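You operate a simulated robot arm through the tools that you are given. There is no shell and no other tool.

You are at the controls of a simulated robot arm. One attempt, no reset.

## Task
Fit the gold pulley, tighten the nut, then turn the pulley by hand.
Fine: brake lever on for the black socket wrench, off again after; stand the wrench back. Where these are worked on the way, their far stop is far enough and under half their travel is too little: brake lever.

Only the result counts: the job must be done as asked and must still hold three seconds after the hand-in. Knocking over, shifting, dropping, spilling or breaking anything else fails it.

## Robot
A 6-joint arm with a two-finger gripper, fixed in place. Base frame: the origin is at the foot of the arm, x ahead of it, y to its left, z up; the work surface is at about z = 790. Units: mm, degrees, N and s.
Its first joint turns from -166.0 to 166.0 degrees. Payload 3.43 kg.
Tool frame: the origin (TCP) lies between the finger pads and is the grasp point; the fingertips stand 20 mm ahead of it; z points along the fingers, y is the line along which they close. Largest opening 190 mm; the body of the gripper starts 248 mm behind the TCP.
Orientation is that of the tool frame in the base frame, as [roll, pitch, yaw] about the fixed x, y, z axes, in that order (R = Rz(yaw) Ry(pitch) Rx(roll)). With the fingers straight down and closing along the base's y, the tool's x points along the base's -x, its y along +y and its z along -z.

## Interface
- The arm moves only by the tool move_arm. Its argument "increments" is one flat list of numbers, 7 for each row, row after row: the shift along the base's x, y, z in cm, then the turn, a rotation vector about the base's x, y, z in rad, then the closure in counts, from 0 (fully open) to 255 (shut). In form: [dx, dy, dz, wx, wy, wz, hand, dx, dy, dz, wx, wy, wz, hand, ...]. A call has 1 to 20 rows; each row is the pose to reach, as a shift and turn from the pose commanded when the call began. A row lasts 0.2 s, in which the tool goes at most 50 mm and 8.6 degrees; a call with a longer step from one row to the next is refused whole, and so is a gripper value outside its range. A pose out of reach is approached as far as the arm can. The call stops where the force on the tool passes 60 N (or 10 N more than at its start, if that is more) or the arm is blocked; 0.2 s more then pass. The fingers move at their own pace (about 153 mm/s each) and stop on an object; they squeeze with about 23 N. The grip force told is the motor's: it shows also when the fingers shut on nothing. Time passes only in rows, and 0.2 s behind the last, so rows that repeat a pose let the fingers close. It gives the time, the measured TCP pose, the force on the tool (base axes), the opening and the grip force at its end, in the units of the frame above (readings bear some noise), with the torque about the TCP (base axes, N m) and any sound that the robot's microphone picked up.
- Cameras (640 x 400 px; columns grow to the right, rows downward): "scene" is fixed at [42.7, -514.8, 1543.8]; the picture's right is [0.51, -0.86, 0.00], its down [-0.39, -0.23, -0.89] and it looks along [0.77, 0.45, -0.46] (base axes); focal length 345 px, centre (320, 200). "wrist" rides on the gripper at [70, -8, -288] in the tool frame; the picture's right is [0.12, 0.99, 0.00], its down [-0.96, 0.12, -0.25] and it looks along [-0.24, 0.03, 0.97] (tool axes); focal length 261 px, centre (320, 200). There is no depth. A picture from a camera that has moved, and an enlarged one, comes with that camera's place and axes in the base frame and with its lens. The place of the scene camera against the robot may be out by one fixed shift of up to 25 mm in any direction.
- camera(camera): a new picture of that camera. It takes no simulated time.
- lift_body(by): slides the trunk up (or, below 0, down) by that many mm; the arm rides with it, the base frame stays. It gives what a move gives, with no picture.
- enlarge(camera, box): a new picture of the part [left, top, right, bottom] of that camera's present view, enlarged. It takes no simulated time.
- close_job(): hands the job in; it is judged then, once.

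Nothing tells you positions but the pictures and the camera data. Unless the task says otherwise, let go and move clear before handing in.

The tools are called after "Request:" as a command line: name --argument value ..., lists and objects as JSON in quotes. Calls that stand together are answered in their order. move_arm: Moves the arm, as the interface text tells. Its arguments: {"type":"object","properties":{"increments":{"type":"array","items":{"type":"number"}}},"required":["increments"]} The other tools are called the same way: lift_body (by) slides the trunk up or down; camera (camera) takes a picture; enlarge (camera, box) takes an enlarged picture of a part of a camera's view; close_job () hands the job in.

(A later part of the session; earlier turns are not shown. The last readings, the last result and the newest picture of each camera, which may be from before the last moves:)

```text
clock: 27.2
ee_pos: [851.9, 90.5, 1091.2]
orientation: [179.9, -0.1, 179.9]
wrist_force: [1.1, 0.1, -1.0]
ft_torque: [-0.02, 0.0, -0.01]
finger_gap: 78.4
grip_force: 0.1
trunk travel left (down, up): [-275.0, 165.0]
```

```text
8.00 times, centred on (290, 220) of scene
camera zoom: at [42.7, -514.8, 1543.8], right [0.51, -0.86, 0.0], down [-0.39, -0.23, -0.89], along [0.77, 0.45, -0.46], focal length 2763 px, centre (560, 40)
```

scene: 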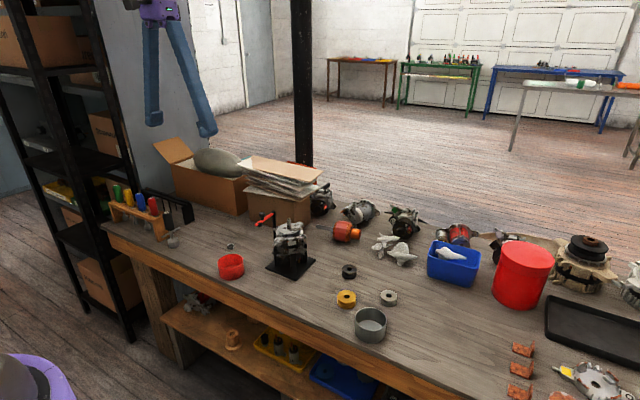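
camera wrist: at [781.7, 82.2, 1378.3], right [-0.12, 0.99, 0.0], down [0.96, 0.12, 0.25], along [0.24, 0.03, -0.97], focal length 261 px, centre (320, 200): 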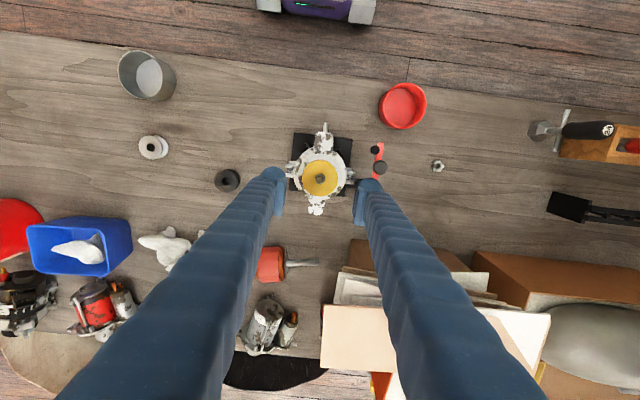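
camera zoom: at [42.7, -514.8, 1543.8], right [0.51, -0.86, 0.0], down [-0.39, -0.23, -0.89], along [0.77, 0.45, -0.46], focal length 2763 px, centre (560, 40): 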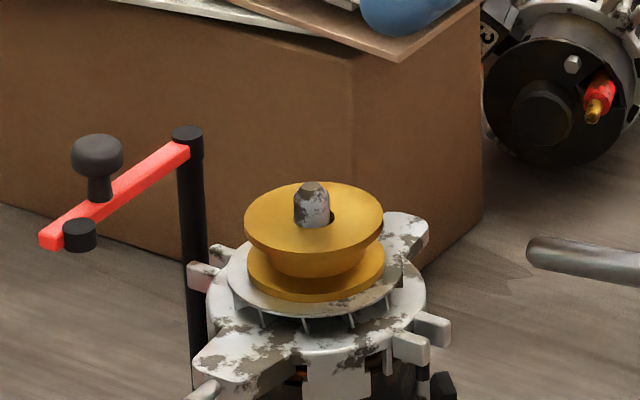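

The pulley is seated. Next is the nut: I'll turn the tool 30° so the pads meet its flats, then move over it.

Request:
move_arm --increments '[-0.5, 4.5, 0, 0, 0, 0.1, 150, -1.0, 9, 0, 0, 0, 0.2, 150, -1.5, 13.5, 0, 0, 0, 0.3, 150, -2, 18, 0, 0, 0, 0.4, 150, -2.6, 22, -2, 0, 0, 0.5, 150, -3.26, 25.98, -4, 0, 0, 0.5236, 150, -3.26, 25.98, -8.5, 0, 0, 0.5236, 150, -3.26, 25.98, -13, 0, 0, 0.5236, 150, -3.26, 25.98, -17.5, 0, 0, 0.5236, 150, -3.26, 25.98, -21, 0, 0, 0.5236, 150, -3.26, 25.98, -21, 0, 0, 0.5236, 150, -3.26, 25.98, -21, 0, 0, 0.5236, 150]'

Request:
enlarge --camera "wrist" --box '[260, 150, 380, 240]'

Request:
camera --camera "scene"

```text
clock: 29.8
ee_pos: [819.4, 348.2, 880.2]
orientation: [180.0, -0.1, -150.1]
wrist_force: [-0.1, 0.1, 0.6]
ft_torque: [0.02, 0.0, 0.0]
finger_gap: 78.4
grip_force: 0.0
trunk travel left (down, up): [-275.0, 165.0]
```

```text
4.44 times, centred on (320, 195) of wrist
camera zoom: at [761.7, 306.9, 1168.1], right [-0.6, 0.8, 0.0], down [0.78, 0.58, 0.25], along [0.2, 0.15, -0.97], focal length 1158 px, centre (320, 222)
```

zoom: 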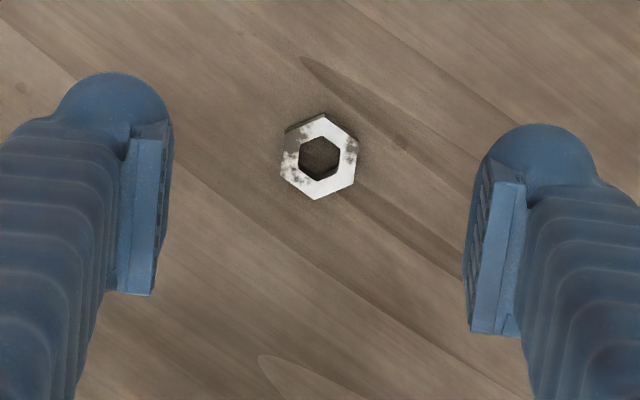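

```text
taken
```

scene: 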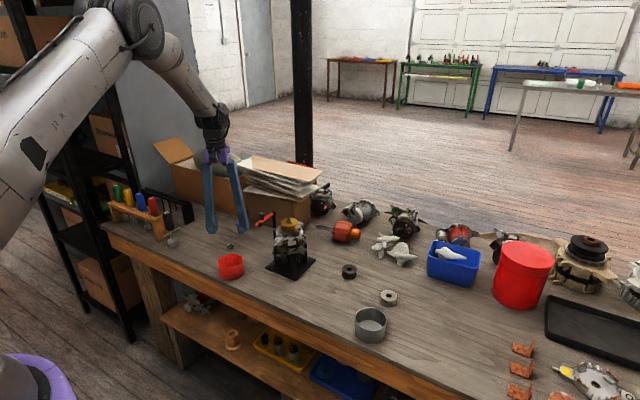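

The nut's flats line up with the pads; it is about 2 mm off centre. I'll correct and descend.

Request:
move_arm --increments '[0.06, 0.17, -2, 0, 0, 0, 150, 0.06, 0.17, -5, 0, 0, 0, 150, 0.06, 0.17, -5, 0, 0, 0, 150, 0.06, 0.17, -5, 0, 0, 0, 150]'

Request:
enlarge --camera "wrist" --box '[280, 165, 360, 225]'

```text
clock: 30.8
ee_pos: [818.6, 350.6, 831.8]
orientation: [-179.9, 0.0, -150.0]
wrist_force: [0.2, 0.0, -0.4]
ft_torque: [0.01, 0.0, 0.0]
finger_gap: 78.3
grip_force: 0.1
trunk travel left (down, up): [-275.0, 165.0]
```

```text
6.67 times, centred on (320, 195) of wrist
camera zoom: at [761.5, 308.9, 1118.8], right [-0.6, 0.8, 0.0], down [0.78, 0.58, 0.25], along [0.2, 0.15, -0.97], focal length 1738 px, centre (320, 233)
```

zoom: 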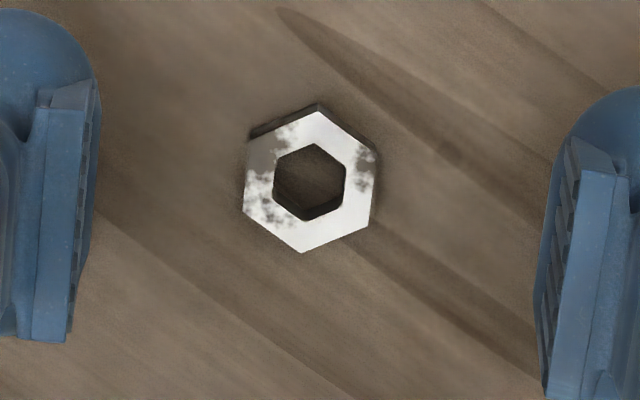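

The nut is slightly left of centre. I'll fine-adjust, go down to just above the bench and close on it.

Request:
move_arm --increments '[0.11, -0.07, 0, 0, 0, 0, 150, 0.11, -0.07, -1.0, 0, 0, 0, 150, 0.11, -0.07, -1.9, 0, 0, 0, 150, 0.11, -0.07, -1.9, 0, 0, 0, 150, 0.11, -0.07, -1.9, 0, 0, 0, 150]'

Request:
enlarge --camera "wrist" --box '[280, 165, 360, 225]'

Request:
enlarge --camera "scene" --box '[200, 210, 280, 260]'

```text
clock: 32.0
ee_pos: [819.7, 350.3, 812.0]
orientation: [180.0, 0.0, -150.0]
wrist_force: [0.1, -0.2, -0.1]
ft_torque: [0.01, -0.03, 0.0]
finger_gap: 78.4
grip_force: 0.0
trunk travel left (down, up): [-275.0, 165.0]
```

```text
6.67 times, centred on (320, 195) of wrist
camera zoom: at [762.9, 308.5, 1100.2], right [-0.6, 0.8, 0.0], down [0.78, 0.58, 0.25], along [0.2, 0.15, -0.97], focal length 1738 px, centre (320, 233)
```

zoom: 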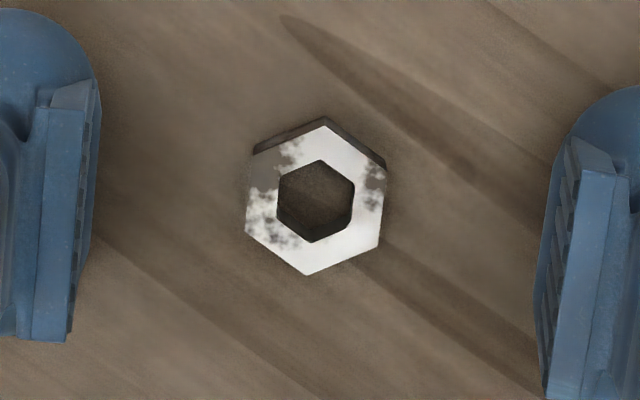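

```text
8.00 times, centred on (240, 235) of scene
camera zoom: at [42.7, -514.8, 1543.8], right [0.51, -0.86, 0.0], down [-0.39, -0.23, -0.89], along [0.77, 0.45, -0.46], focal length 2763 px, centre (960, -80)
```

zoom: 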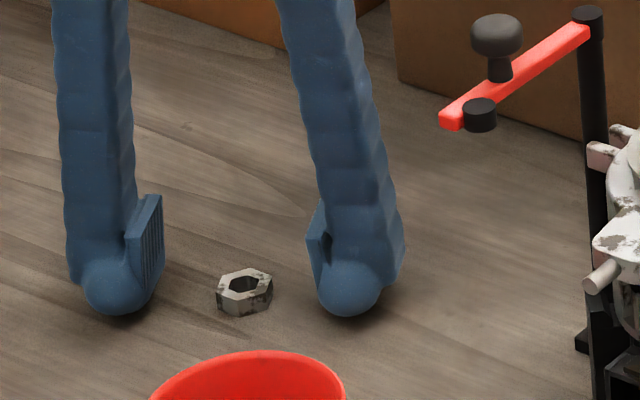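

The nut is centred between the pads at the right height, so I'll close on it.

Request:
move_arm --increments '[0, 0, 0, 0, 0, 0, 190, 0, 0, 0, 0, 0, 0, 220, 0, 0, 0, 0, 0, 0, 255, 0, 0, 0, 0, 0, 0, 255]'

Request:
enlarge --camera "wrist" --box '[280, 165, 360, 225]'

```text
clock: 33.0
ee_pos: [821.0, 351.5, 818.7]
orientation: [-179.8, 0.4, -150.0]
wrist_force: [7.4, 1.8, 50.9]
ft_torque: [0.01, -0.03, 0.01]
finger_gap: 6.1
grip_force: 23.0
trunk travel left (down, up): [-275.0, 165.0]
```

```text
6.67 times, centred on (320, 195) of wrist
camera zoom: at [762.1, 308.2, 1105.8], right [-0.6, 0.8, 0.0], down [0.77, 0.58, 0.26], along [0.21, 0.15, -0.97], focal length 1738 px, centre (320, 233)
```

zoom: 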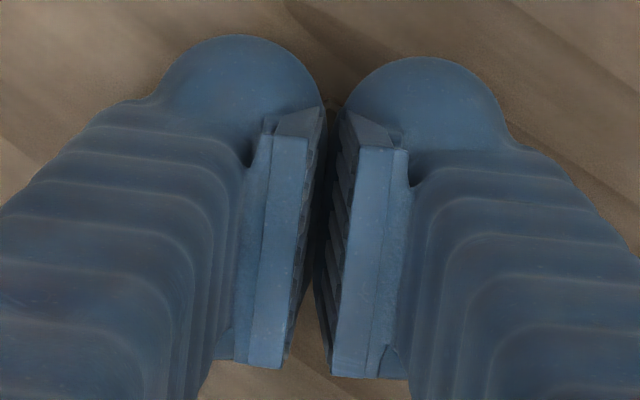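

The fingers closed to 6 mm and the tips pressed up off something, so the nut was probably not gripped normally. I'll look from the side before moving.

Request:
enlarge --camera "scene" --box '[210, 225, 260, 260]'

Request:
camera --camera "wrist"

```text
11.43 times, centred on (235, 242) of scene
camera zoom: at [42.7, -514.8, 1543.8], right [0.51, -0.86, 0.0], down [-0.39, -0.23, -0.89], along [0.77, 0.45, -0.46], focal length 3948 px, centre (1291, -286)
```

zoom: 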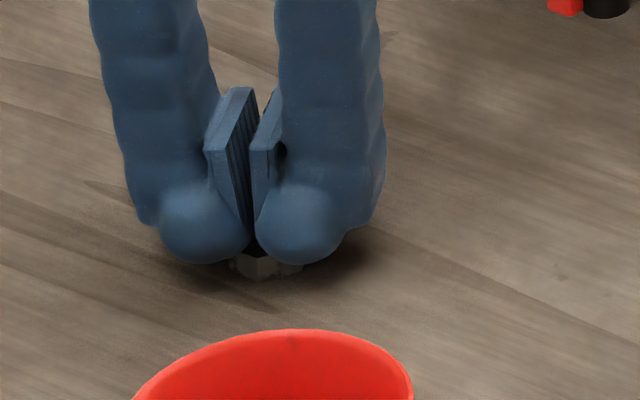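

```text
taken
camera wrist: at [762.1, 308.2, 1105.8], right [-0.6, 0.8, 0.0], down [0.77, 0.58, 0.26], along [0.21, 0.15, -0.97], focal length 261 px, centre (320, 200)
```

wrist: 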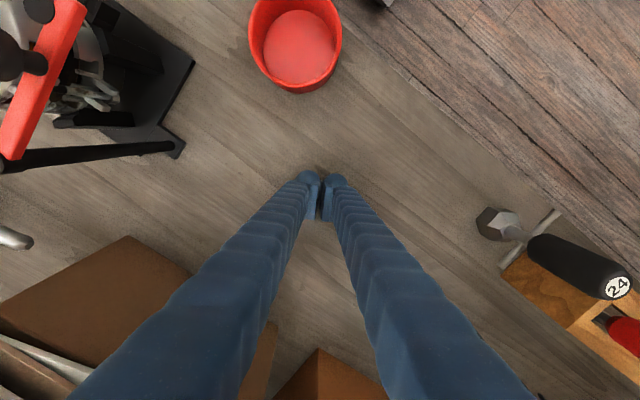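

The finger tips rode up over the nut's top edge instead of gripping it. I'll lift off carefully and check where the nut is.

Request:
move_arm --increments '[0, 0, 1, 0, 0, 0, 255, 0, 0, 3, 0, 0, 0, 255, 0, 0, 5, 0, 0, 0, 220, 0, 0, 5, 0, 0, 0, 190, 0, 0, 5, 0, 0, 0, 170, 0, 0, 5, 0, 0, 0, 170]'

Request:
enlarge --camera "wrist" --box '[280, 150, 360, 210]'

Request:
enlarge --camera "scene" --box '[210, 215, 260, 260]'

```text
clock: 34.4
ee_pos: [819.2, 349.4, 863.2]
orientation: [180.0, -0.2, -150.0]
wrist_force: [-0.3, 0.2, 0.5]
ft_torque: [0.0, 0.0, 0.0]
finger_gap: 63.1
grip_force: 0.2
trunk travel left (down, up): [-275.0, 165.0]
```

```text
6.67 times, centred on (320, 180) of wrist
camera zoom: at [762.9, 307.9, 1150.6], right [-0.6, 0.8, 0.0], down [0.78, 0.58, 0.25], along [0.2, 0.15, -0.97], focal length 1738 px, centre (320, 333)
```

zoom: 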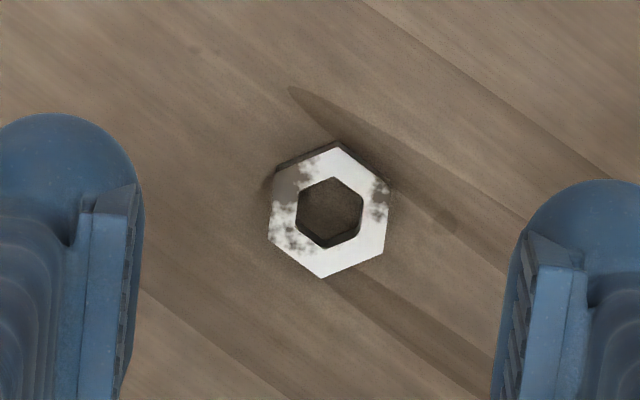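

```text
8.89 times, centred on (235, 238) of scene
camera zoom: at [42.7, -514.8, 1543.8], right [0.51, -0.86, 0.0], down [-0.39, -0.23, -0.89], along [0.77, 0.45, -0.46], focal length 3070 px, centre (1076, -133)
```

zoom: 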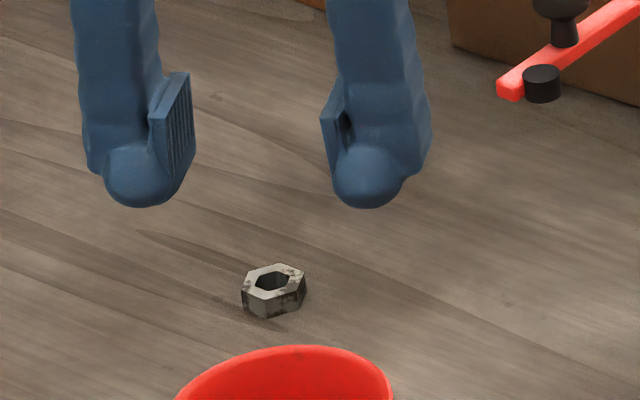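

The nut is still upright where it was. The flat pads evidently stop well above the rounded tips, so I need to see exactly where they end before trying again.

Request:
enlarge --camera "wrist" --box '[265, 160, 315, 220]'

Request:
enlarge --camera "wrist" --box '[335, 165, 385, 225]'

Request:
enlarge --camera "scene" --box '[210, 215, 240, 245]'

Request:
enlarge --camera "scene" --box '[230, 215, 260, 245]'

```text
6.67 times, centred on (290, 190) of wrist
camera zoom: at [762.9, 307.9, 1150.6], right [-0.6, 0.8, 0.0], down [0.78, 0.58, 0.25], along [0.2, 0.15, -0.97], focal length 1738 px, centre (520, 267)
```

zoom: 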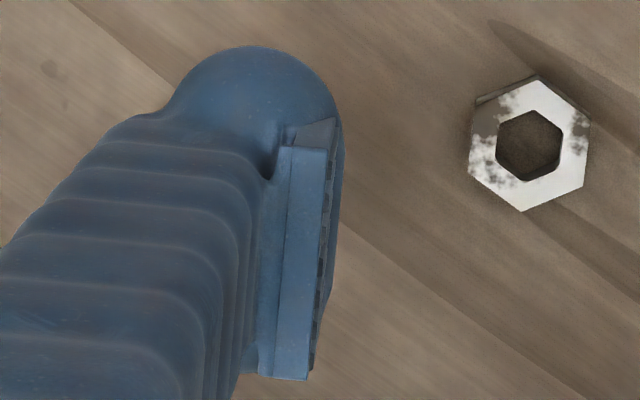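

```text
6.67 times, centred on (360, 195) of wrist
camera zoom: at [762.9, 307.9, 1150.6], right [-0.6, 0.8, 0.0], down [0.78, 0.58, 0.25], along [0.2, 0.15, -0.97], focal length 1738 px, centre (53, 233)
```

zoom: 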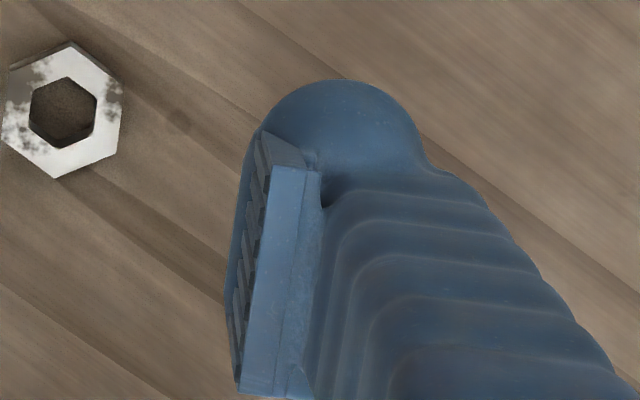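

```text
13.33 times, centred on (225, 230) of scene
camera zoom: at [42.7, -514.8, 1543.8], right [0.51, -0.86, 0.0], down [-0.39, -0.23, -0.89], along [0.77, 0.45, -0.46], focal length 4605 px, centre (1587, -200)
```

zoom: 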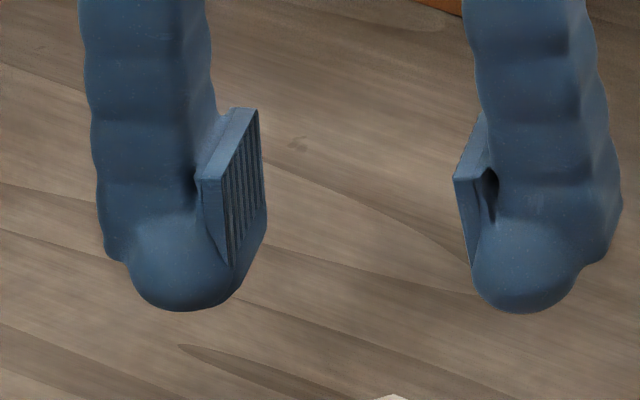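

```text
13.33 times, centred on (245, 230) of scene
camera zoom: at [42.7, -514.8, 1543.8], right [0.51, -0.86, 0.0], down [-0.39, -0.23, -0.89], along [0.77, 0.45, -0.46], focal length 4605 px, centre (1320, -200)
```

zoom: 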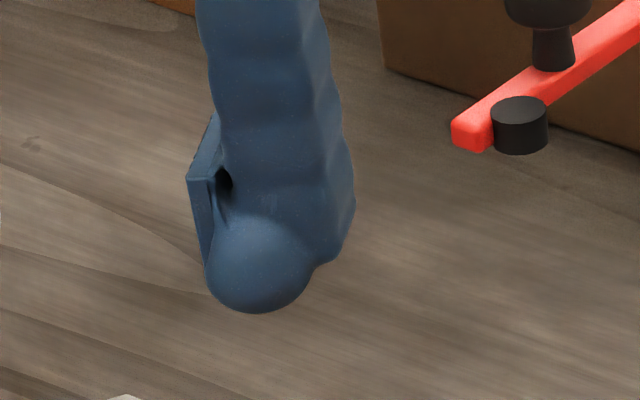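

The flat pads end near TCP level and the tips below are rounded, so I must have the tips right on the bench to hold the 10 mm nut. The nut was nudged to about (812.5, 347.4). I'll re-centre with a narrower opening.

Request:
move_arm --increments '[-0.68, -0.2, 0, 0, 0, 0, 200, -0.68, -0.2, -1.5, 0, 0, 0, 205, -0.68, -0.2, -3.2, 0, 0, 0, 205, -0.68, -0.2, -3.2, 0, 0, 0, 205, -0.68, -0.2, -3.2, 0, 0, 0, 205]'

Request:
enlarge --camera "wrist" --box '[280, 165, 360, 225]'

```text
clock: 35.6
ee_pos: [812.8, 348.6, 830.2]
orientation: [-180.0, 0.0, -150.0]
wrist_force: [0.6, 0.0, 0.5]
ft_torque: [-0.01, 0.02, 0.01]
finger_gap: 37.2
grip_force: 0.0
trunk travel left (down, up): [-275.0, 165.0]
```

```text
6.67 times, centred on (320, 195) of wrist
camera zoom: at [756.3, 306.8, 1118.1], right [-0.6, 0.8, 0.0], down [0.78, 0.58, 0.25], along [0.2, 0.15, -0.97], focal length 1738 px, centre (320, 233)
```

zoom: 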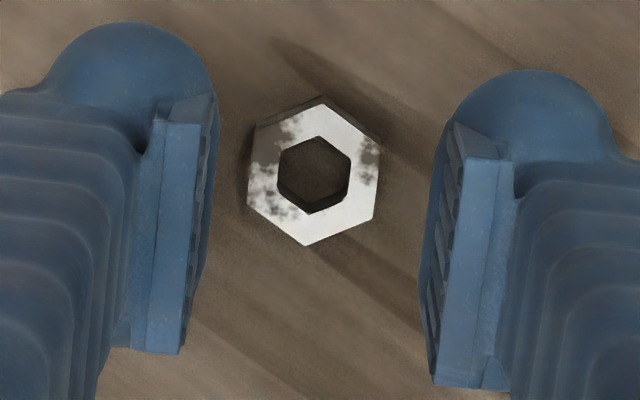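

The nut is nearly centred. I'll lower with the narrow opening until the tips touch the bench lightly, before closing.

Request:
move_arm --increments '[-0.04, -0.09, -1.0, 0, 0, 0, 205, -0.04, -0.09, -1.7, 0, 0, 0, 205, -0.04, -0.09, -2.0, 0, 0, 0, 205, -0.04, -0.09, -2.2, 0, 0, 0, 205, -0.04, -0.09, -2.2, 0, 0, 0, 205]'

Request:
enlarge --camera "wrist" --box '[280, 165, 360, 225]'

Request:
enlarge --camera "scene" --box '[210, 225, 260, 260]'

```text
clock: 36.8
ee_pos: [812.8, 347.4, 809.5]
orientation: [-179.9, 0.0, -150.1]
wrist_force: [-1.3, -2.0, 11.5]
ft_torque: [-0.08, 0.03, 0.0]
finger_gap: 37.3
grip_force: 0.1
trunk travel left (down, up): [-275.0, 165.0]
```

```text
6.67 times, centred on (320, 195) of wrist
camera zoom: at [755.3, 305.1, 1097.3], right [-0.6, 0.8, 0.0], down [0.78, 0.58, 0.25], along [0.2, 0.15, -0.97], focal length 1738 px, centre (320, 233)
```

zoom: 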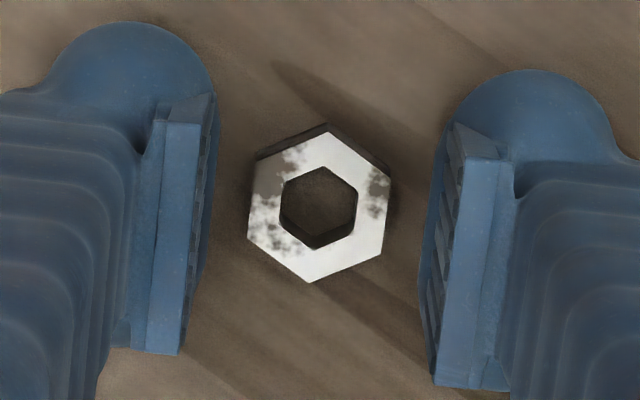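

```text
11.43 times, centred on (235, 242) of scene
camera zoom: at [42.7, -514.8, 1543.8], right [0.51, -0.86, 0.0], down [-0.39, -0.23, -0.89], along [0.77, 0.45, -0.46], focal length 3948 px, centre (1291, -286)
```

zoom: 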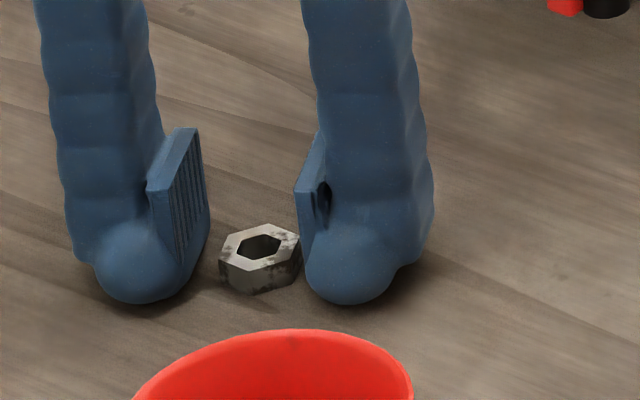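

The tips touch the bench at 11 N with the nut centred. I'll add a little downward preload and close slowly.

Request:
move_arm --increments '[0, 0, -0.25, 0, 0, 0, 208, 0, 0, -0.25, 0, 0, 0, 213, 0, 0, -0.25, 0, 0, 0, 217, 0, 0, -0.25, 0, 0, 0, 220, 0, 0, -0.25, 0, 0, 0, 223, 0, 0, -0.25, 0, 0, 0, 226, 0, 0, -0.25, 0, 0, 0, 229, 0, 0, -0.25, 0, 0, 0, 232]'

Request:
enlarge --camera "wrist" --box '[280, 165, 360, 225]'

Request:
enlarge --camera "scene" --box '[210, 225, 260, 260]'

```text
clock: 38.1
ee_pos: [816.1, 349.4, 819.0]
orientation: [-179.9, 0.9, -150.0]
wrist_force: [-5.1, -2.2, 57.2]
ft_torque: [-0.22, 0.4, 0.02]
finger_gap: 5.7
grip_force: 34.5
trunk travel left (down, up): [-275.0, 165.0]
stopped in row 6: the force on the tool passed its limit at 188 N (the readings are from after the stop); the commanded pose is now the measured one
```

```text
6.67 times, centred on (320, 195) of wrist
camera zoom: at [755.7, 305.8, 1105.2], right [-0.6, 0.8, 0.0], down [0.77, 0.58, 0.26], along [0.21, 0.15, -0.97], focal length 1738 px, centre (320, 233)
```

zoom: 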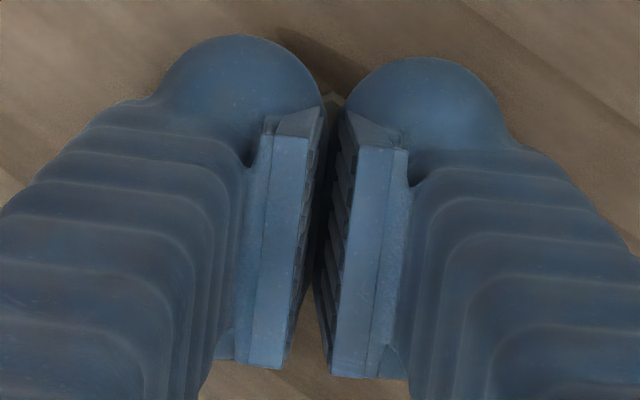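

```text
11.43 times, centred on (235, 242) of scene
camera zoom: at [42.7, -514.8, 1543.8], right [0.51, -0.86, 0.0], down [-0.39, -0.23, -0.89], along [0.77, 0.45, -0.46], focal length 3948 px, centre (1291, -286)
```

zoom: 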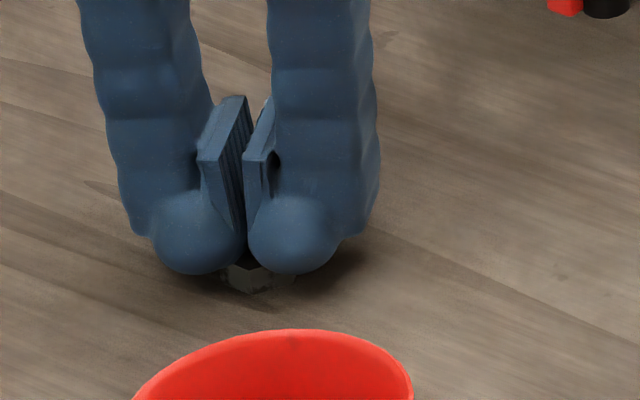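

The tips popped over the nut again: its 10 mm height lies entirely below the flat pads when the tool is vertical. I'll back off, check the nut, then try a strongly tilted grip so a pad corner comes down to the bench.

Request:
move_arm --increments '[0, 0, 1, 0, 0, 0, 226, 0, 0, 4, 0, 0, 0, 226, 0, 0, 7, 0, 0, 0, 205, 0, 0, 7, 0, 0, 0, 170, 0, 0, 7, 0, 0, 0, 170, 0, 0, 7, 0, 0, 0, 170]'

Request:
enlarge --camera "wrist" --box '[270, 135, 370, 210]'

Request:
enlarge --camera "scene" --box '[195, 210, 275, 270]'

Request:
camera --camera "wrist"

```text
clock: 39.5
ee_pos: [814.7, 350.6, 879.9]
orientation: [179.9, 0.3, -150.0]
wrist_force: [0.0, 0.8, -0.2]
ft_torque: [0.0, 0.03, -0.01]
finger_gap: 63.2
grip_force: 0.0
trunk travel left (down, up): [-275.0, 165.0]
```

```text
5.33 times, centred on (320, 172) of wrist
camera zoom: at [756.7, 307.3, 1166.9], right [-0.6, 0.8, 0.0], down [0.77, 0.58, 0.25], along [0.2, 0.15, -0.97], focal length 1390 px, centre (320, 347)
```

zoom: 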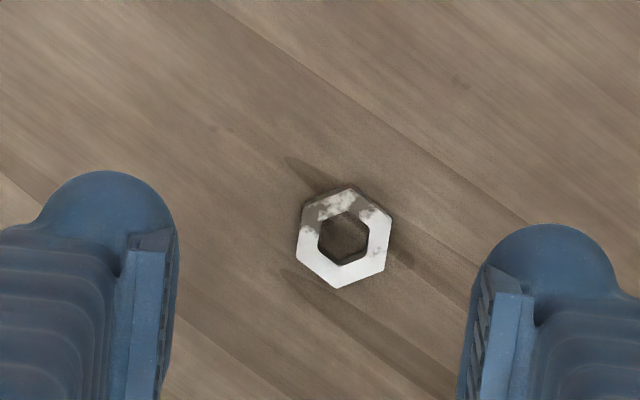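

```text
6.67 times, centred on (235, 240) of scene
camera zoom: at [42.7, -514.8, 1543.8], right [0.51, -0.86, 0.0], down [-0.39, -0.23, -0.89], along [0.77, 0.45, -0.46], focal length 2303 px, centre (887, -67)
```

zoom: 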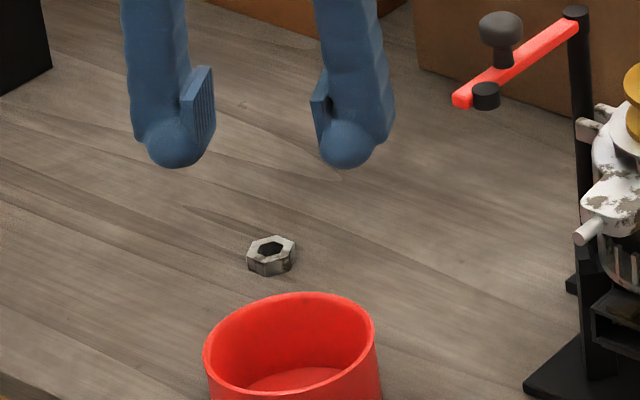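

```text
taken
camera wrist: at [756.7, 307.3, 1166.9], right [-0.6, 0.8, 0.0], down [0.77, 0.58, 0.25], along [0.2, 0.15, -0.97], focal length 261 px, centre (320, 200)
```

wrist: 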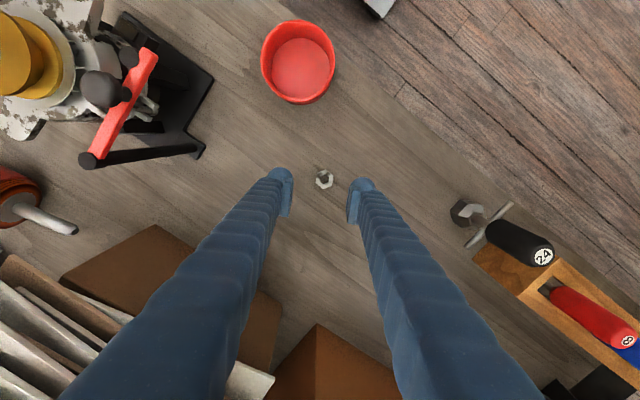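

The nut is still flat at about (804, 351) with its flats aligned to the tool. I'll tilt the tool 65° forward about the closing axis, at a safe height, so the pad's side edge points to the bench.

Request:
move_arm --increments '[0, 0.1, 0, 0.0709, -0.1228, 0, 180, 0, 0.2, 0, 0.1418, -0.2456, 0, 180, 0, 0.3, 0, 0.2127, -0.3684, 0, 180, 0, 0.4, 0, 0.2836, -0.4912, 0, 180, -0.1, 0.5, 0, 0.3545, -0.6141, 0, 180, -0.1, 0.6, 0, 0.4254, -0.7369, 0, 180, -0.1, 0.6, 0, 0.4963, -0.8597, 0, 180, -0.1, 0.6, 0, 0.5672, -0.9825, 0, 180, -0.1, 0.6, 0, 0.5672, -0.9825, 0, 180, -0.1, 0.6, 0, 0.5672, -0.9825, 0, 180]'

Request:
camera --camera "wrist"

Request:
camera --camera "scene"

Request:
enlarge --camera "scene" --box '[195, 210, 275, 270]'

```text
clock: 41.7
ee_pos: [813.1, 353.8, 879.5]
orientation: [-179.9, 65.2, -150.1]
wrist_force: [-0.2, -0.8, 0.3]
ft_torque: [-0.01, 0.02, 0.02]
finger_gap: 55.7
grip_force: 0.1
out of reach, approached as far as the arm can: row 3, 4
trunk travel left (down, up): [-275.0, 165.0]
```

```text
taken
camera wrist: at [566.0, 202.6, 936.6], right [-0.54, 0.83, -0.11], down [0.1, 0.19, 0.98], along [0.84, 0.52, -0.18], focal length 261 px, centre (320, 200)
```

wrist: 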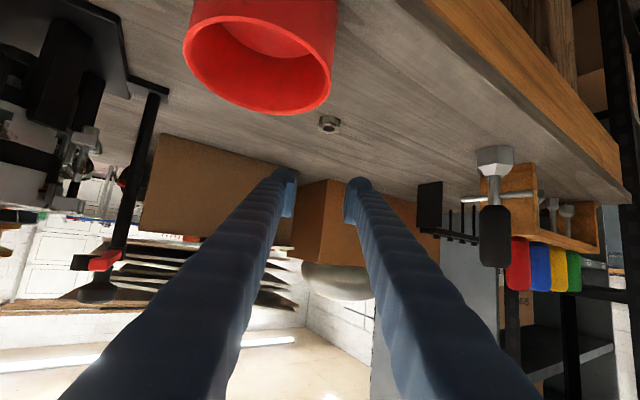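

```text
taken
```

scene: 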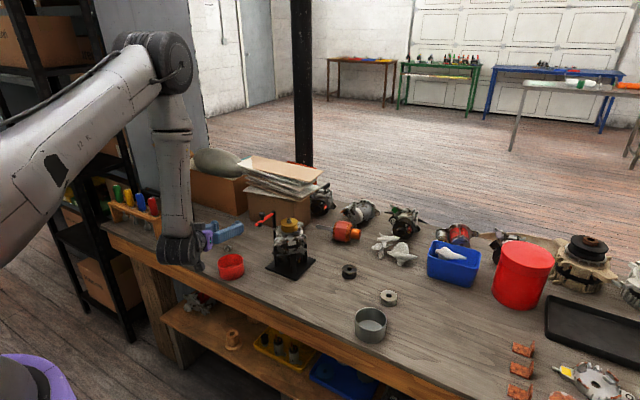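

```text
6.67 times, centred on (235, 240) of scene
camera zoom: at [42.7, -514.8, 1543.8], right [0.51, -0.86, 0.0], down [-0.39, -0.23, -0.89], along [0.77, 0.45, -0.46], focal length 2303 px, centre (887, -67)
```

zoom: 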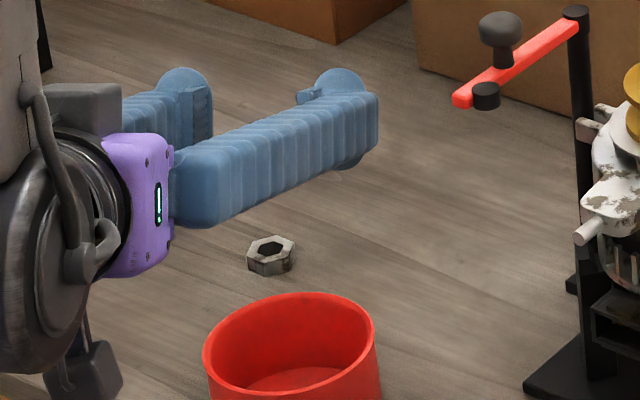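

The tilt was reached and the wrist hangs off the front of the bench. I'll look closely at how the tips and pads now sit relative to the nut.

Request:
enlarge --camera "wrist" --box '[250, 100, 390, 240]'

Request:
enlarge --camera "scene" --box '[210, 210, 260, 245]'

```text
2.86 times, centred on (320, 170) of wrist
camera zoom: at [566.0, 202.6, 936.6], right [-0.54, 0.83, -0.11], down [0.1, 0.19, 0.98], along [0.84, 0.52, -0.18], focal length 745 px, centre (320, 286)
```

zoom: 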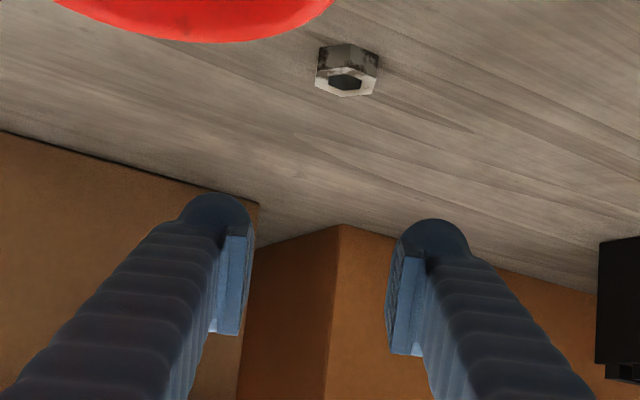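

```text
11.43 times, centred on (235, 228) of scene
camera zoom: at [42.7, -514.8, 1543.8], right [0.51, -0.86, 0.0], down [-0.39, -0.23, -0.89], along [0.77, 0.45, -0.46], focal length 3948 px, centre (1291, -114)
```

zoom: 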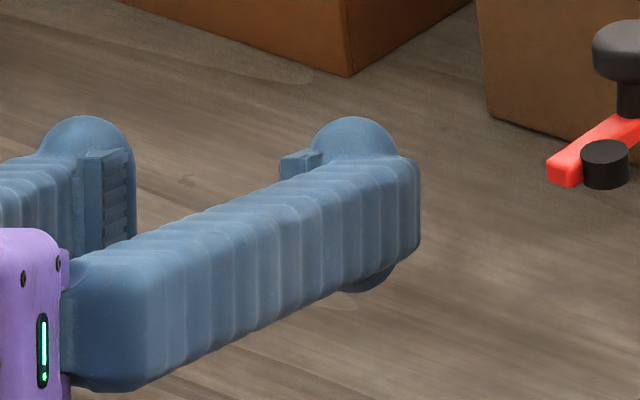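

The tips are long rounded bars wider than the pads, so tilting doesn't help. The last attempt failed right at contact, with fingers moving fast. I'll return to vertical and retry with the tips on the bench and a very slow, one-count-at-a-time closure.

Request:
move_arm --increments '[0, 0, 0, -0.0709, 0.1228, 0, 180, 0, 0, 0, -0.1418, 0.2456, 0, 180, 0, 0, 0, -0.2127, 0.3684, 0, 180, -0.2, -0.1, 0, -0.2836, 0.4912, 0, 180, -0.4, -0.2, 0, -0.3545, 0.6141, 0, 180, -0.6, -0.2, -1, -0.4254, 0.7369, 0, 190, -0.8, -0.2, -2, -0.4963, 0.8597, 0, 200, -0.9, -0.25, -3, -0.5672, 0.9825, 0, 205, -0.9, -0.25, -4, -0.5672, 0.9825, 0, 205, -0.9, -0.25, -4, -0.5672, 0.9825, 0, 205, -0.9, -0.25, -4, -0.5672, 0.9825, 0, 205]'

Request:
enlarge --camera "wrist" --box '[280, 160, 360, 220]'

```text
clock: 44.1
ee_pos: [804.5, 352.7, 839.9]
orientation: [-180.0, 0.2, -150.1]
wrist_force: [-0.5, 0.1, -0.9]
ft_torque: [-0.01, -0.01, -0.01]
finger_gap: 37.1
grip_force: 0.2
out of reach, approached as far as the arm can: row 5, 6
trunk travel left (down, up): [-275.0, 165.0]
```

```text
6.67 times, centred on (320, 190) of wrist
camera zoom: at [747.2, 309.5, 1127.9], right [-0.6, 0.8, 0.0], down [0.77, 0.58, 0.25], along [0.2, 0.15, -0.97], focal length 1738 px, centre (320, 267)
```

zoom: 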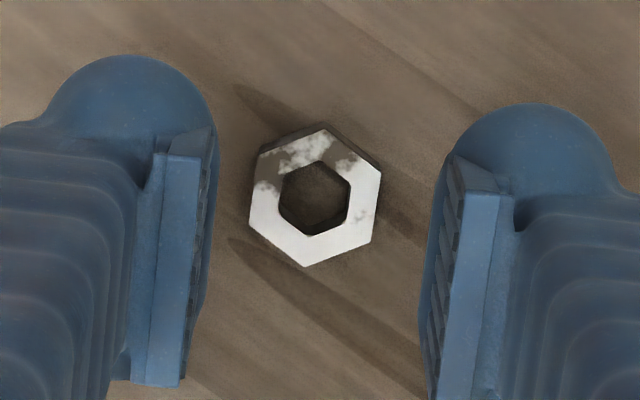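

Nut and tool are aligned again. I'll go down to the bench with a 30 mm opening.

Request:
move_arm --increments '[-0.05, -0.08, -1.5, 0, 0, 0, 210, -0.05, -0.08, -2.5, 0, 0, 0, 213, -0.05, -0.08, -2.9, 0, 0, 0, 213, -0.05, -0.08, -3.2, 0, 0, 0, 213, -0.05, -0.08, -3.2, 0, 0, 0, 213]'

Request:
enlarge --camera "wrist" --box '[290, 175, 350, 215]'

```text
clock: 45.3
ee_pos: [804.1, 352.2, 811.3]
orientation: [180.0, 0.3, -149.9]
wrist_force: [-2.8, -3.9, 19.5]
ft_torque: [-0.05, 0.14, 0.02]
finger_gap: 31.1
grip_force: 0.1
trunk travel left (down, up): [-275.0, 165.0]
```

```text
10.00 times, centred on (320, 195) of wrist
camera zoom: at [746.1, 308.4, 1096.9], right [-0.6, 0.8, 0.0], down [0.77, 0.58, 0.25], along [0.2, 0.15, -0.97], focal length 2606 px, centre (320, 250)
```

zoom: 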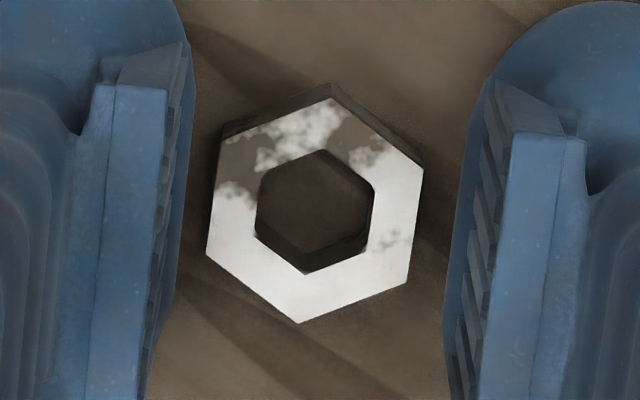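

The tips rest on the bench at 19 N around the nut. Now I'll close very slowly, one count per step.

Request:
move_arm --increments '[0, 0, 0, 0, 0, 0, 214, 0, 0, 0, 0, 0, 0, 215, 0, 0, 0, 0, 0, 0, 216, 0, 0, 0, 0, 0, 0, 217, 0, 0, 0, 0, 0, 0, 218, 0, 0, 0, 0, 0, 0, 219, 0, 0, 0, 0, 0, 0, 220, 0, 0, 0, 0, 0, 0, 221, 0, 0, 0, 0, 0, 0, 222, 0, 0, 0, 0, 0, 0, 223]'

Request:
enlarge --camera "wrist" --box '[290, 175, 350, 215]'

```text
clock: 47.5
ee_pos: [803.9, 353.1, 810.2]
orientation: [-179.9, 0.4, -150.0]
wrist_force: [2.1, 10.0, 33.0]
ft_torque: [0.23, 0.12, -0.06]
finger_gap: 17.0
grip_force: 0.0
trunk travel left (down, up): [-275.0, 165.0]
```

```text
10.00 times, centred on (320, 195) of wrist
camera zoom: at [745.4, 309.1, 1096.7], right [-0.6, 0.8, 0.0], down [0.77, 0.58, 0.25], along [0.2, 0.15, -0.97], focal length 2606 px, centre (320, 250)
```

zoom: 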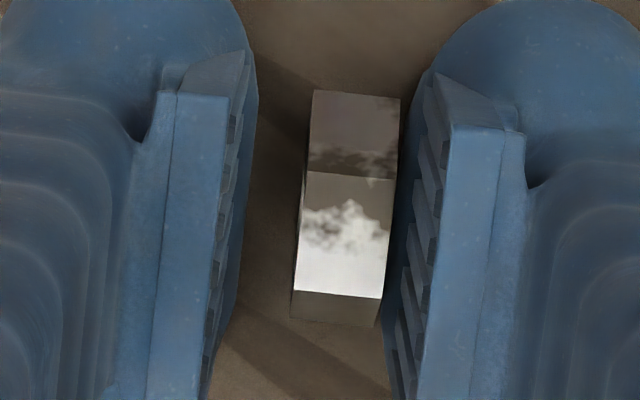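

Unexpectedly useful: the squeeze tipped the nut up so it now stands on one flat, its axis along the closing direction. Standing, it is 24 mm tall and graspable across its corners. I'll open gently and lift clear without disturbing it.

Request:
move_arm --increments '[0, 0, 0.1, 0, 0, 0, 218, 0, 0, 0.2, 0, 0, 0, 213, 0, 0, 0.3, 0, 0, 0, 208, 0, 0, 0.4, 0, 0, 0, 203, 0, 0, 0.6, 0, 0, 0, 195, 0, 0, 1.5, 0, 0, 0, 190, 0, 0, 3.0, 0, 0, 0, 180, 0, 0, 5, 0, 0, 0, 170, 0, 0, 7, 0, 0, 0, 170, 0, 0, 7, 0, 0, 0, 170]'

Request:
enlarge --camera "wrist" --box '[280, 150, 360, 210]'

Request:
enlarge --camera "scene" --box '[205, 225, 265, 265]'

```text
clock: 49.7
ee_pos: [806.2, 351.1, 877.8]
orientation: [179.9, 0.2, -150.0]
wrist_force: [0.1, -0.2, -0.5]
ft_torque: [0.02, -0.02, 0.0]
finger_gap: 63.3
grip_force: 0.0
trunk travel left (down, up): [-275.0, 165.0]
```

```text
6.67 times, centred on (320, 180) of wrist
camera zoom: at [747.2, 308.4, 1165.0], right [-0.6, 0.8, 0.0], down [0.77, 0.58, 0.25], along [0.2, 0.15, -0.97], focal length 1738 px, centre (320, 333)
```

zoom: 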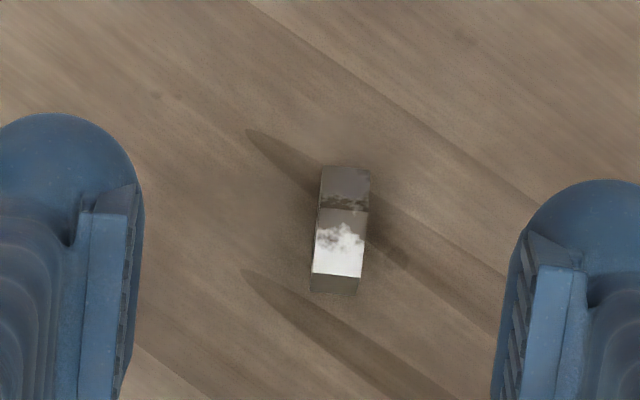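

```text
10.00 times, centred on (235, 245) of scene
camera zoom: at [42.7, -514.8, 1543.8], right [0.51, -0.86, 0.0], down [-0.39, -0.23, -0.89], along [0.77, 0.45, -0.46], focal length 3454 px, centre (1170, -250)
```

zoom: 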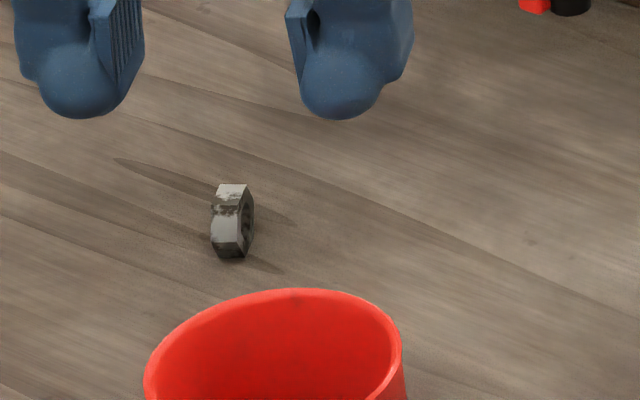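

The nut stands upright on the bench at about (802, 354), with its axis along the present closing direction. My plan is to turn the tool 90°, pick it across its corners, then tilt the tool horizontal so the nut's axis becomes vertical over the shaft. First I'll turn and re-centre.

Request:
move_arm --increments '[0, 0, 0, 0, 0, -0.1428, 170, 0, -0.1, 0, 0, 0, -0.2856, 170, 0, -0.2, 0, 0, 0, -0.4284, 170, 0, -0.3, 0, 0, 0, -0.5712, 170, 0, -0.3, 0, 0, 0, -0.714, 170, 0, -0.4, 0, 0, 0, -0.8568, 170, 0, -0.4, 0, 0, 0, -0.9996, 170, 0, -0.5, 0, 0, 0, -1.1424, 170, 0, -0.5, 0, 0, 0, -1.2852, 170, 0.1, -0.54, 0, 0, 0, -1.428, 170, 0.1, -0.54, 0, 0, 0, -1.5708, 170, 0.1, -0.54, 0, 0, 0, -1.5708, 170, 0.1, -0.54, 0, 0, 0, -1.5708, 170]'

Request:
camera --camera "wrist"

Request:
enlarge --camera "wrist" --box '[280, 140, 360, 200]'

```text
clock: 52.5
ee_pos: [805.7, 346.4, 879.1]
orientation: [-179.9, 0.2, 120.0]
wrist_force: [0.7, 0.2, 0.9]
ft_torque: [-0.01, 0.01, -0.01]
finger_gap: 63.1
grip_force: 0.0
trunk travel left (down, up): [-275.0, 165.0]
```

```text
taken
camera wrist: at [762.9, 404.4, 1165.4], right [0.8, 0.6, 0.0], down [0.58, -0.77, 0.25], along [0.15, -0.2, -0.97], focal length 261 px, centre (320, 200)
```

wrist: 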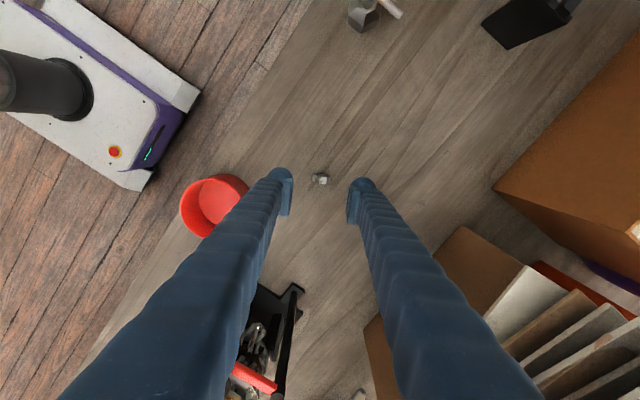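

```text
6.67 times, centred on (320, 170) of wrist
camera zoom: at [762.9, 404.4, 1165.4], right [0.8, 0.6, 0.0], down [0.58, -0.77, 0.25], along [0.15, -0.2, -0.97], focal length 1738 px, centre (320, 400)
```

zoom: 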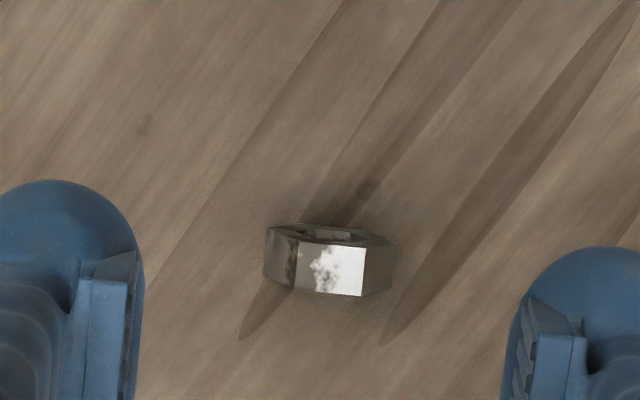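

The nut is turned about 4° from the tool axis and offset a little. I'll correct the yaw and position and go lower.

Request:
move_arm --increments '[0.21, -0.04, -1, 0, 0, 0.066, 185, 0.21, -0.04, -3, 0, 0, 0.066, 190, 0.21, -0.04, -4, 0, 0, 0.066, 190, 0.21, -0.04, -4, 0, 0, 0.066, 190, 0.21, -0.04, -4, 0, 0, 0.066, 190]'

Request:
enlarge --camera "wrist" --box '[280, 150, 360, 210]'

```text
clock: 53.7
ee_pos: [807.2, 344.6, 837.7]
orientation: [-179.9, 0.2, 123.7]
wrist_force: [0.5, 0.6, 0.5]
ft_torque: [0.0, 0.03, -0.02]
finger_gap: 48.3
grip_force: 0.1
trunk travel left (down, up): [-275.0, 165.0]
```

```text
6.67 times, centred on (320, 180) of wrist
camera zoom: at [761.4, 400.2, 1125.3], right [0.76, 0.65, 0.0], down [0.63, -0.73, 0.25], along [0.16, -0.19, -0.97], focal length 1738 px, centre (320, 333)
```

zoom: 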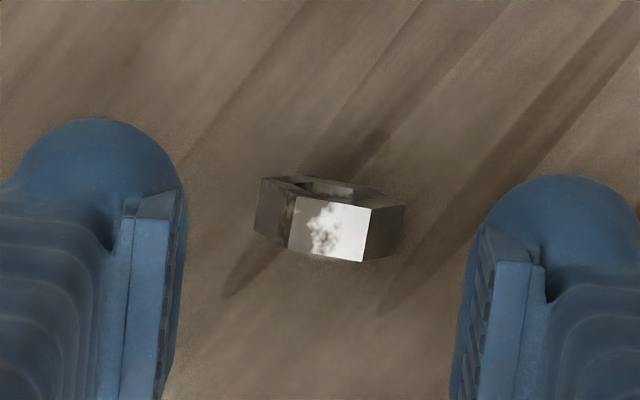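

Nearly aligned. I'll fine-adjust, lower to the bench and close gently across the nut's corners.

Request:
move_arm --increments '[0.02, 0.13, -1, 0, 0, -0.025, 195, 0.02, 0.13, -2, 0, 0, -0.025, 200, 0.02, 0.13, -2.7, 0, 0, -0.025, 203, 0.02, 0.13, -2.9, 0, 0, -0.025, 203, 0.02, 0.13, -2.9, 0, 0, -0.025, 203]'

Request:
enlarge --camera "wrist" --box '[280, 160, 360, 220]'

Request:
enlarge --camera "scene" --box '[205, 225, 265, 265]'

```text
clock: 54.9
ee_pos: [808.6, 346.9, 809.2]
orientation: [-180.0, 0.2, 122.4]
wrist_force: [1.0, -2.6, 8.4]
ft_torque: [0.04, 0.03, -0.01]
finger_gap: 38.3
grip_force: 0.1
trunk travel left (down, up): [-275.0, 165.0]
```

```text
6.67 times, centred on (320, 190) of wrist
camera zoom: at [762.6, 403.2, 1097.0], right [0.77, 0.63, 0.0], down [0.61, -0.75, 0.25], along [0.16, -0.2, -0.97], focal length 1738 px, centre (320, 267)
```

zoom: 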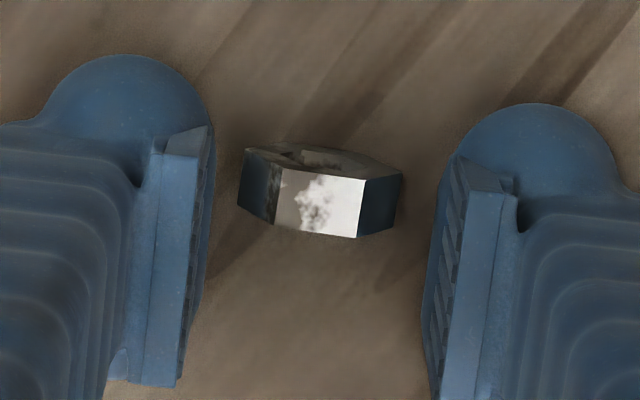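

```text
10.00 times, centred on (235, 245) of scene
camera zoom: at [42.7, -514.8, 1543.8], right [0.51, -0.86, 0.0], down [-0.39, -0.23, -0.89], along [0.77, 0.45, -0.46], focal length 3454 px, centre (1170, -250)
```

zoom: 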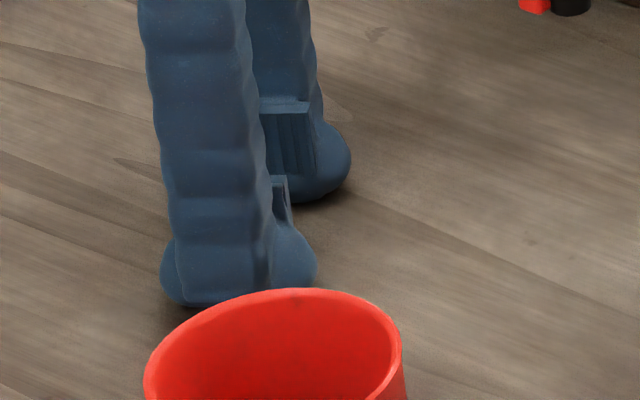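

The nut sits between the tips with light bench contact of 8 N. I'll close slowly.

Request:
move_arm --increments '[0, 0, 0, 0, 0, 0, 206, 0, 0, 0, 0, 0, 0, 209, 0, 0, 0, 0, 0, 0, 211, 0, 0, 0, 0, 0, 0, 213, 0, 0, 0, 0, 0, 0, 214, 0, 0, 0, 0, 0, 0, 215, 0, 0, 0, 0, 0, 0, 216, 0, 0, 0, 0, 0, 0, 217, 0, 0, 0, 0, 0, 0, 218, 0, 0, 0, 0, 0, 0, 219, 0, 0, 0, 0, 0, 0, 220]'

Request:
enlarge --camera "wrist" --box '[280, 160, 360, 220]'

```text
clock: 57.3
ee_pos: [807.3, 347.9, 810.1]
orientation: [180.0, 0.2, 122.4]
wrist_force: [2.2, -0.2, 17.6]
ft_torque: [0.06, -0.01, -0.01]
finger_gap: 26.8
grip_force: 0.3
trunk travel left (down, up): [-275.0, 165.0]
```

```text
6.67 times, centred on (320, 190) of wrist
camera zoom: at [761.9, 403.2, 1097.0], right [0.77, 0.63, 0.0], down [0.61, -0.75, 0.25], along [0.16, -0.2, -0.97], focal length 1738 px, centre (320, 267)
```

zoom: 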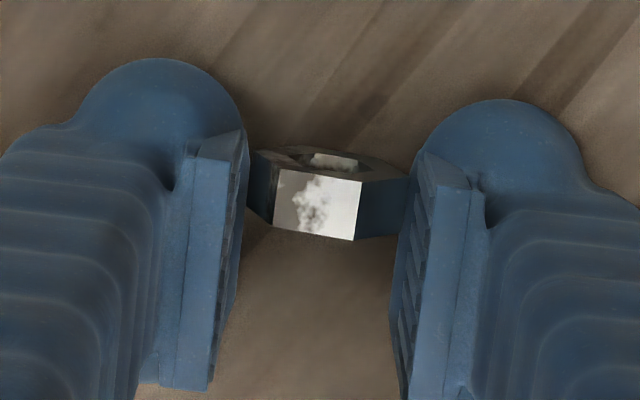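

The pads are almost touching both corners. I'll continue closing slowly to build grip.

Request:
move_arm --increments '[0, 0, 0, 0, 0, 0, 221, 0, 0, 0, 0, 0, 0, 222, 0, 0, 0, 0, 0, 0, 223, 0, 0, 0, 0, 0, 0, 224, 0, 0, 0, 0, 0, 0, 225, 0, 0, 0, 0, 0, 0, 226]'

Request:
enlarge --camera "wrist" --box '[280, 160, 360, 220]'

```text
clock: 58.7
ee_pos: [806.9, 346.7, 810.2]
orientation: [-180.0, 0.3, 122.4]
wrist_force: [-1.2, -1.1, 18.5]
ft_torque: [0.12, 0.08, 0.01]
finger_gap: 24.1
grip_force: 23.5
trunk travel left (down, up): [-275.0, 165.0]
```

```text
6.67 times, centred on (320, 190) of wrist
camera zoom: at [761.6, 403.2, 1097.1], right [0.77, 0.63, 0.0], down [0.61, -0.75, 0.25], along [0.16, -0.2, -0.97], focal length 1738 px, centre (320, 267)
```

zoom: 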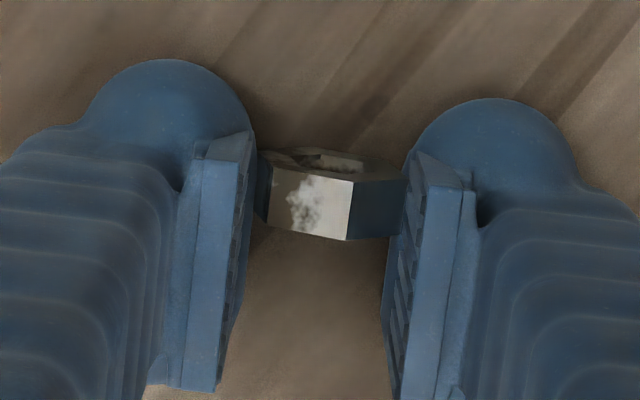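

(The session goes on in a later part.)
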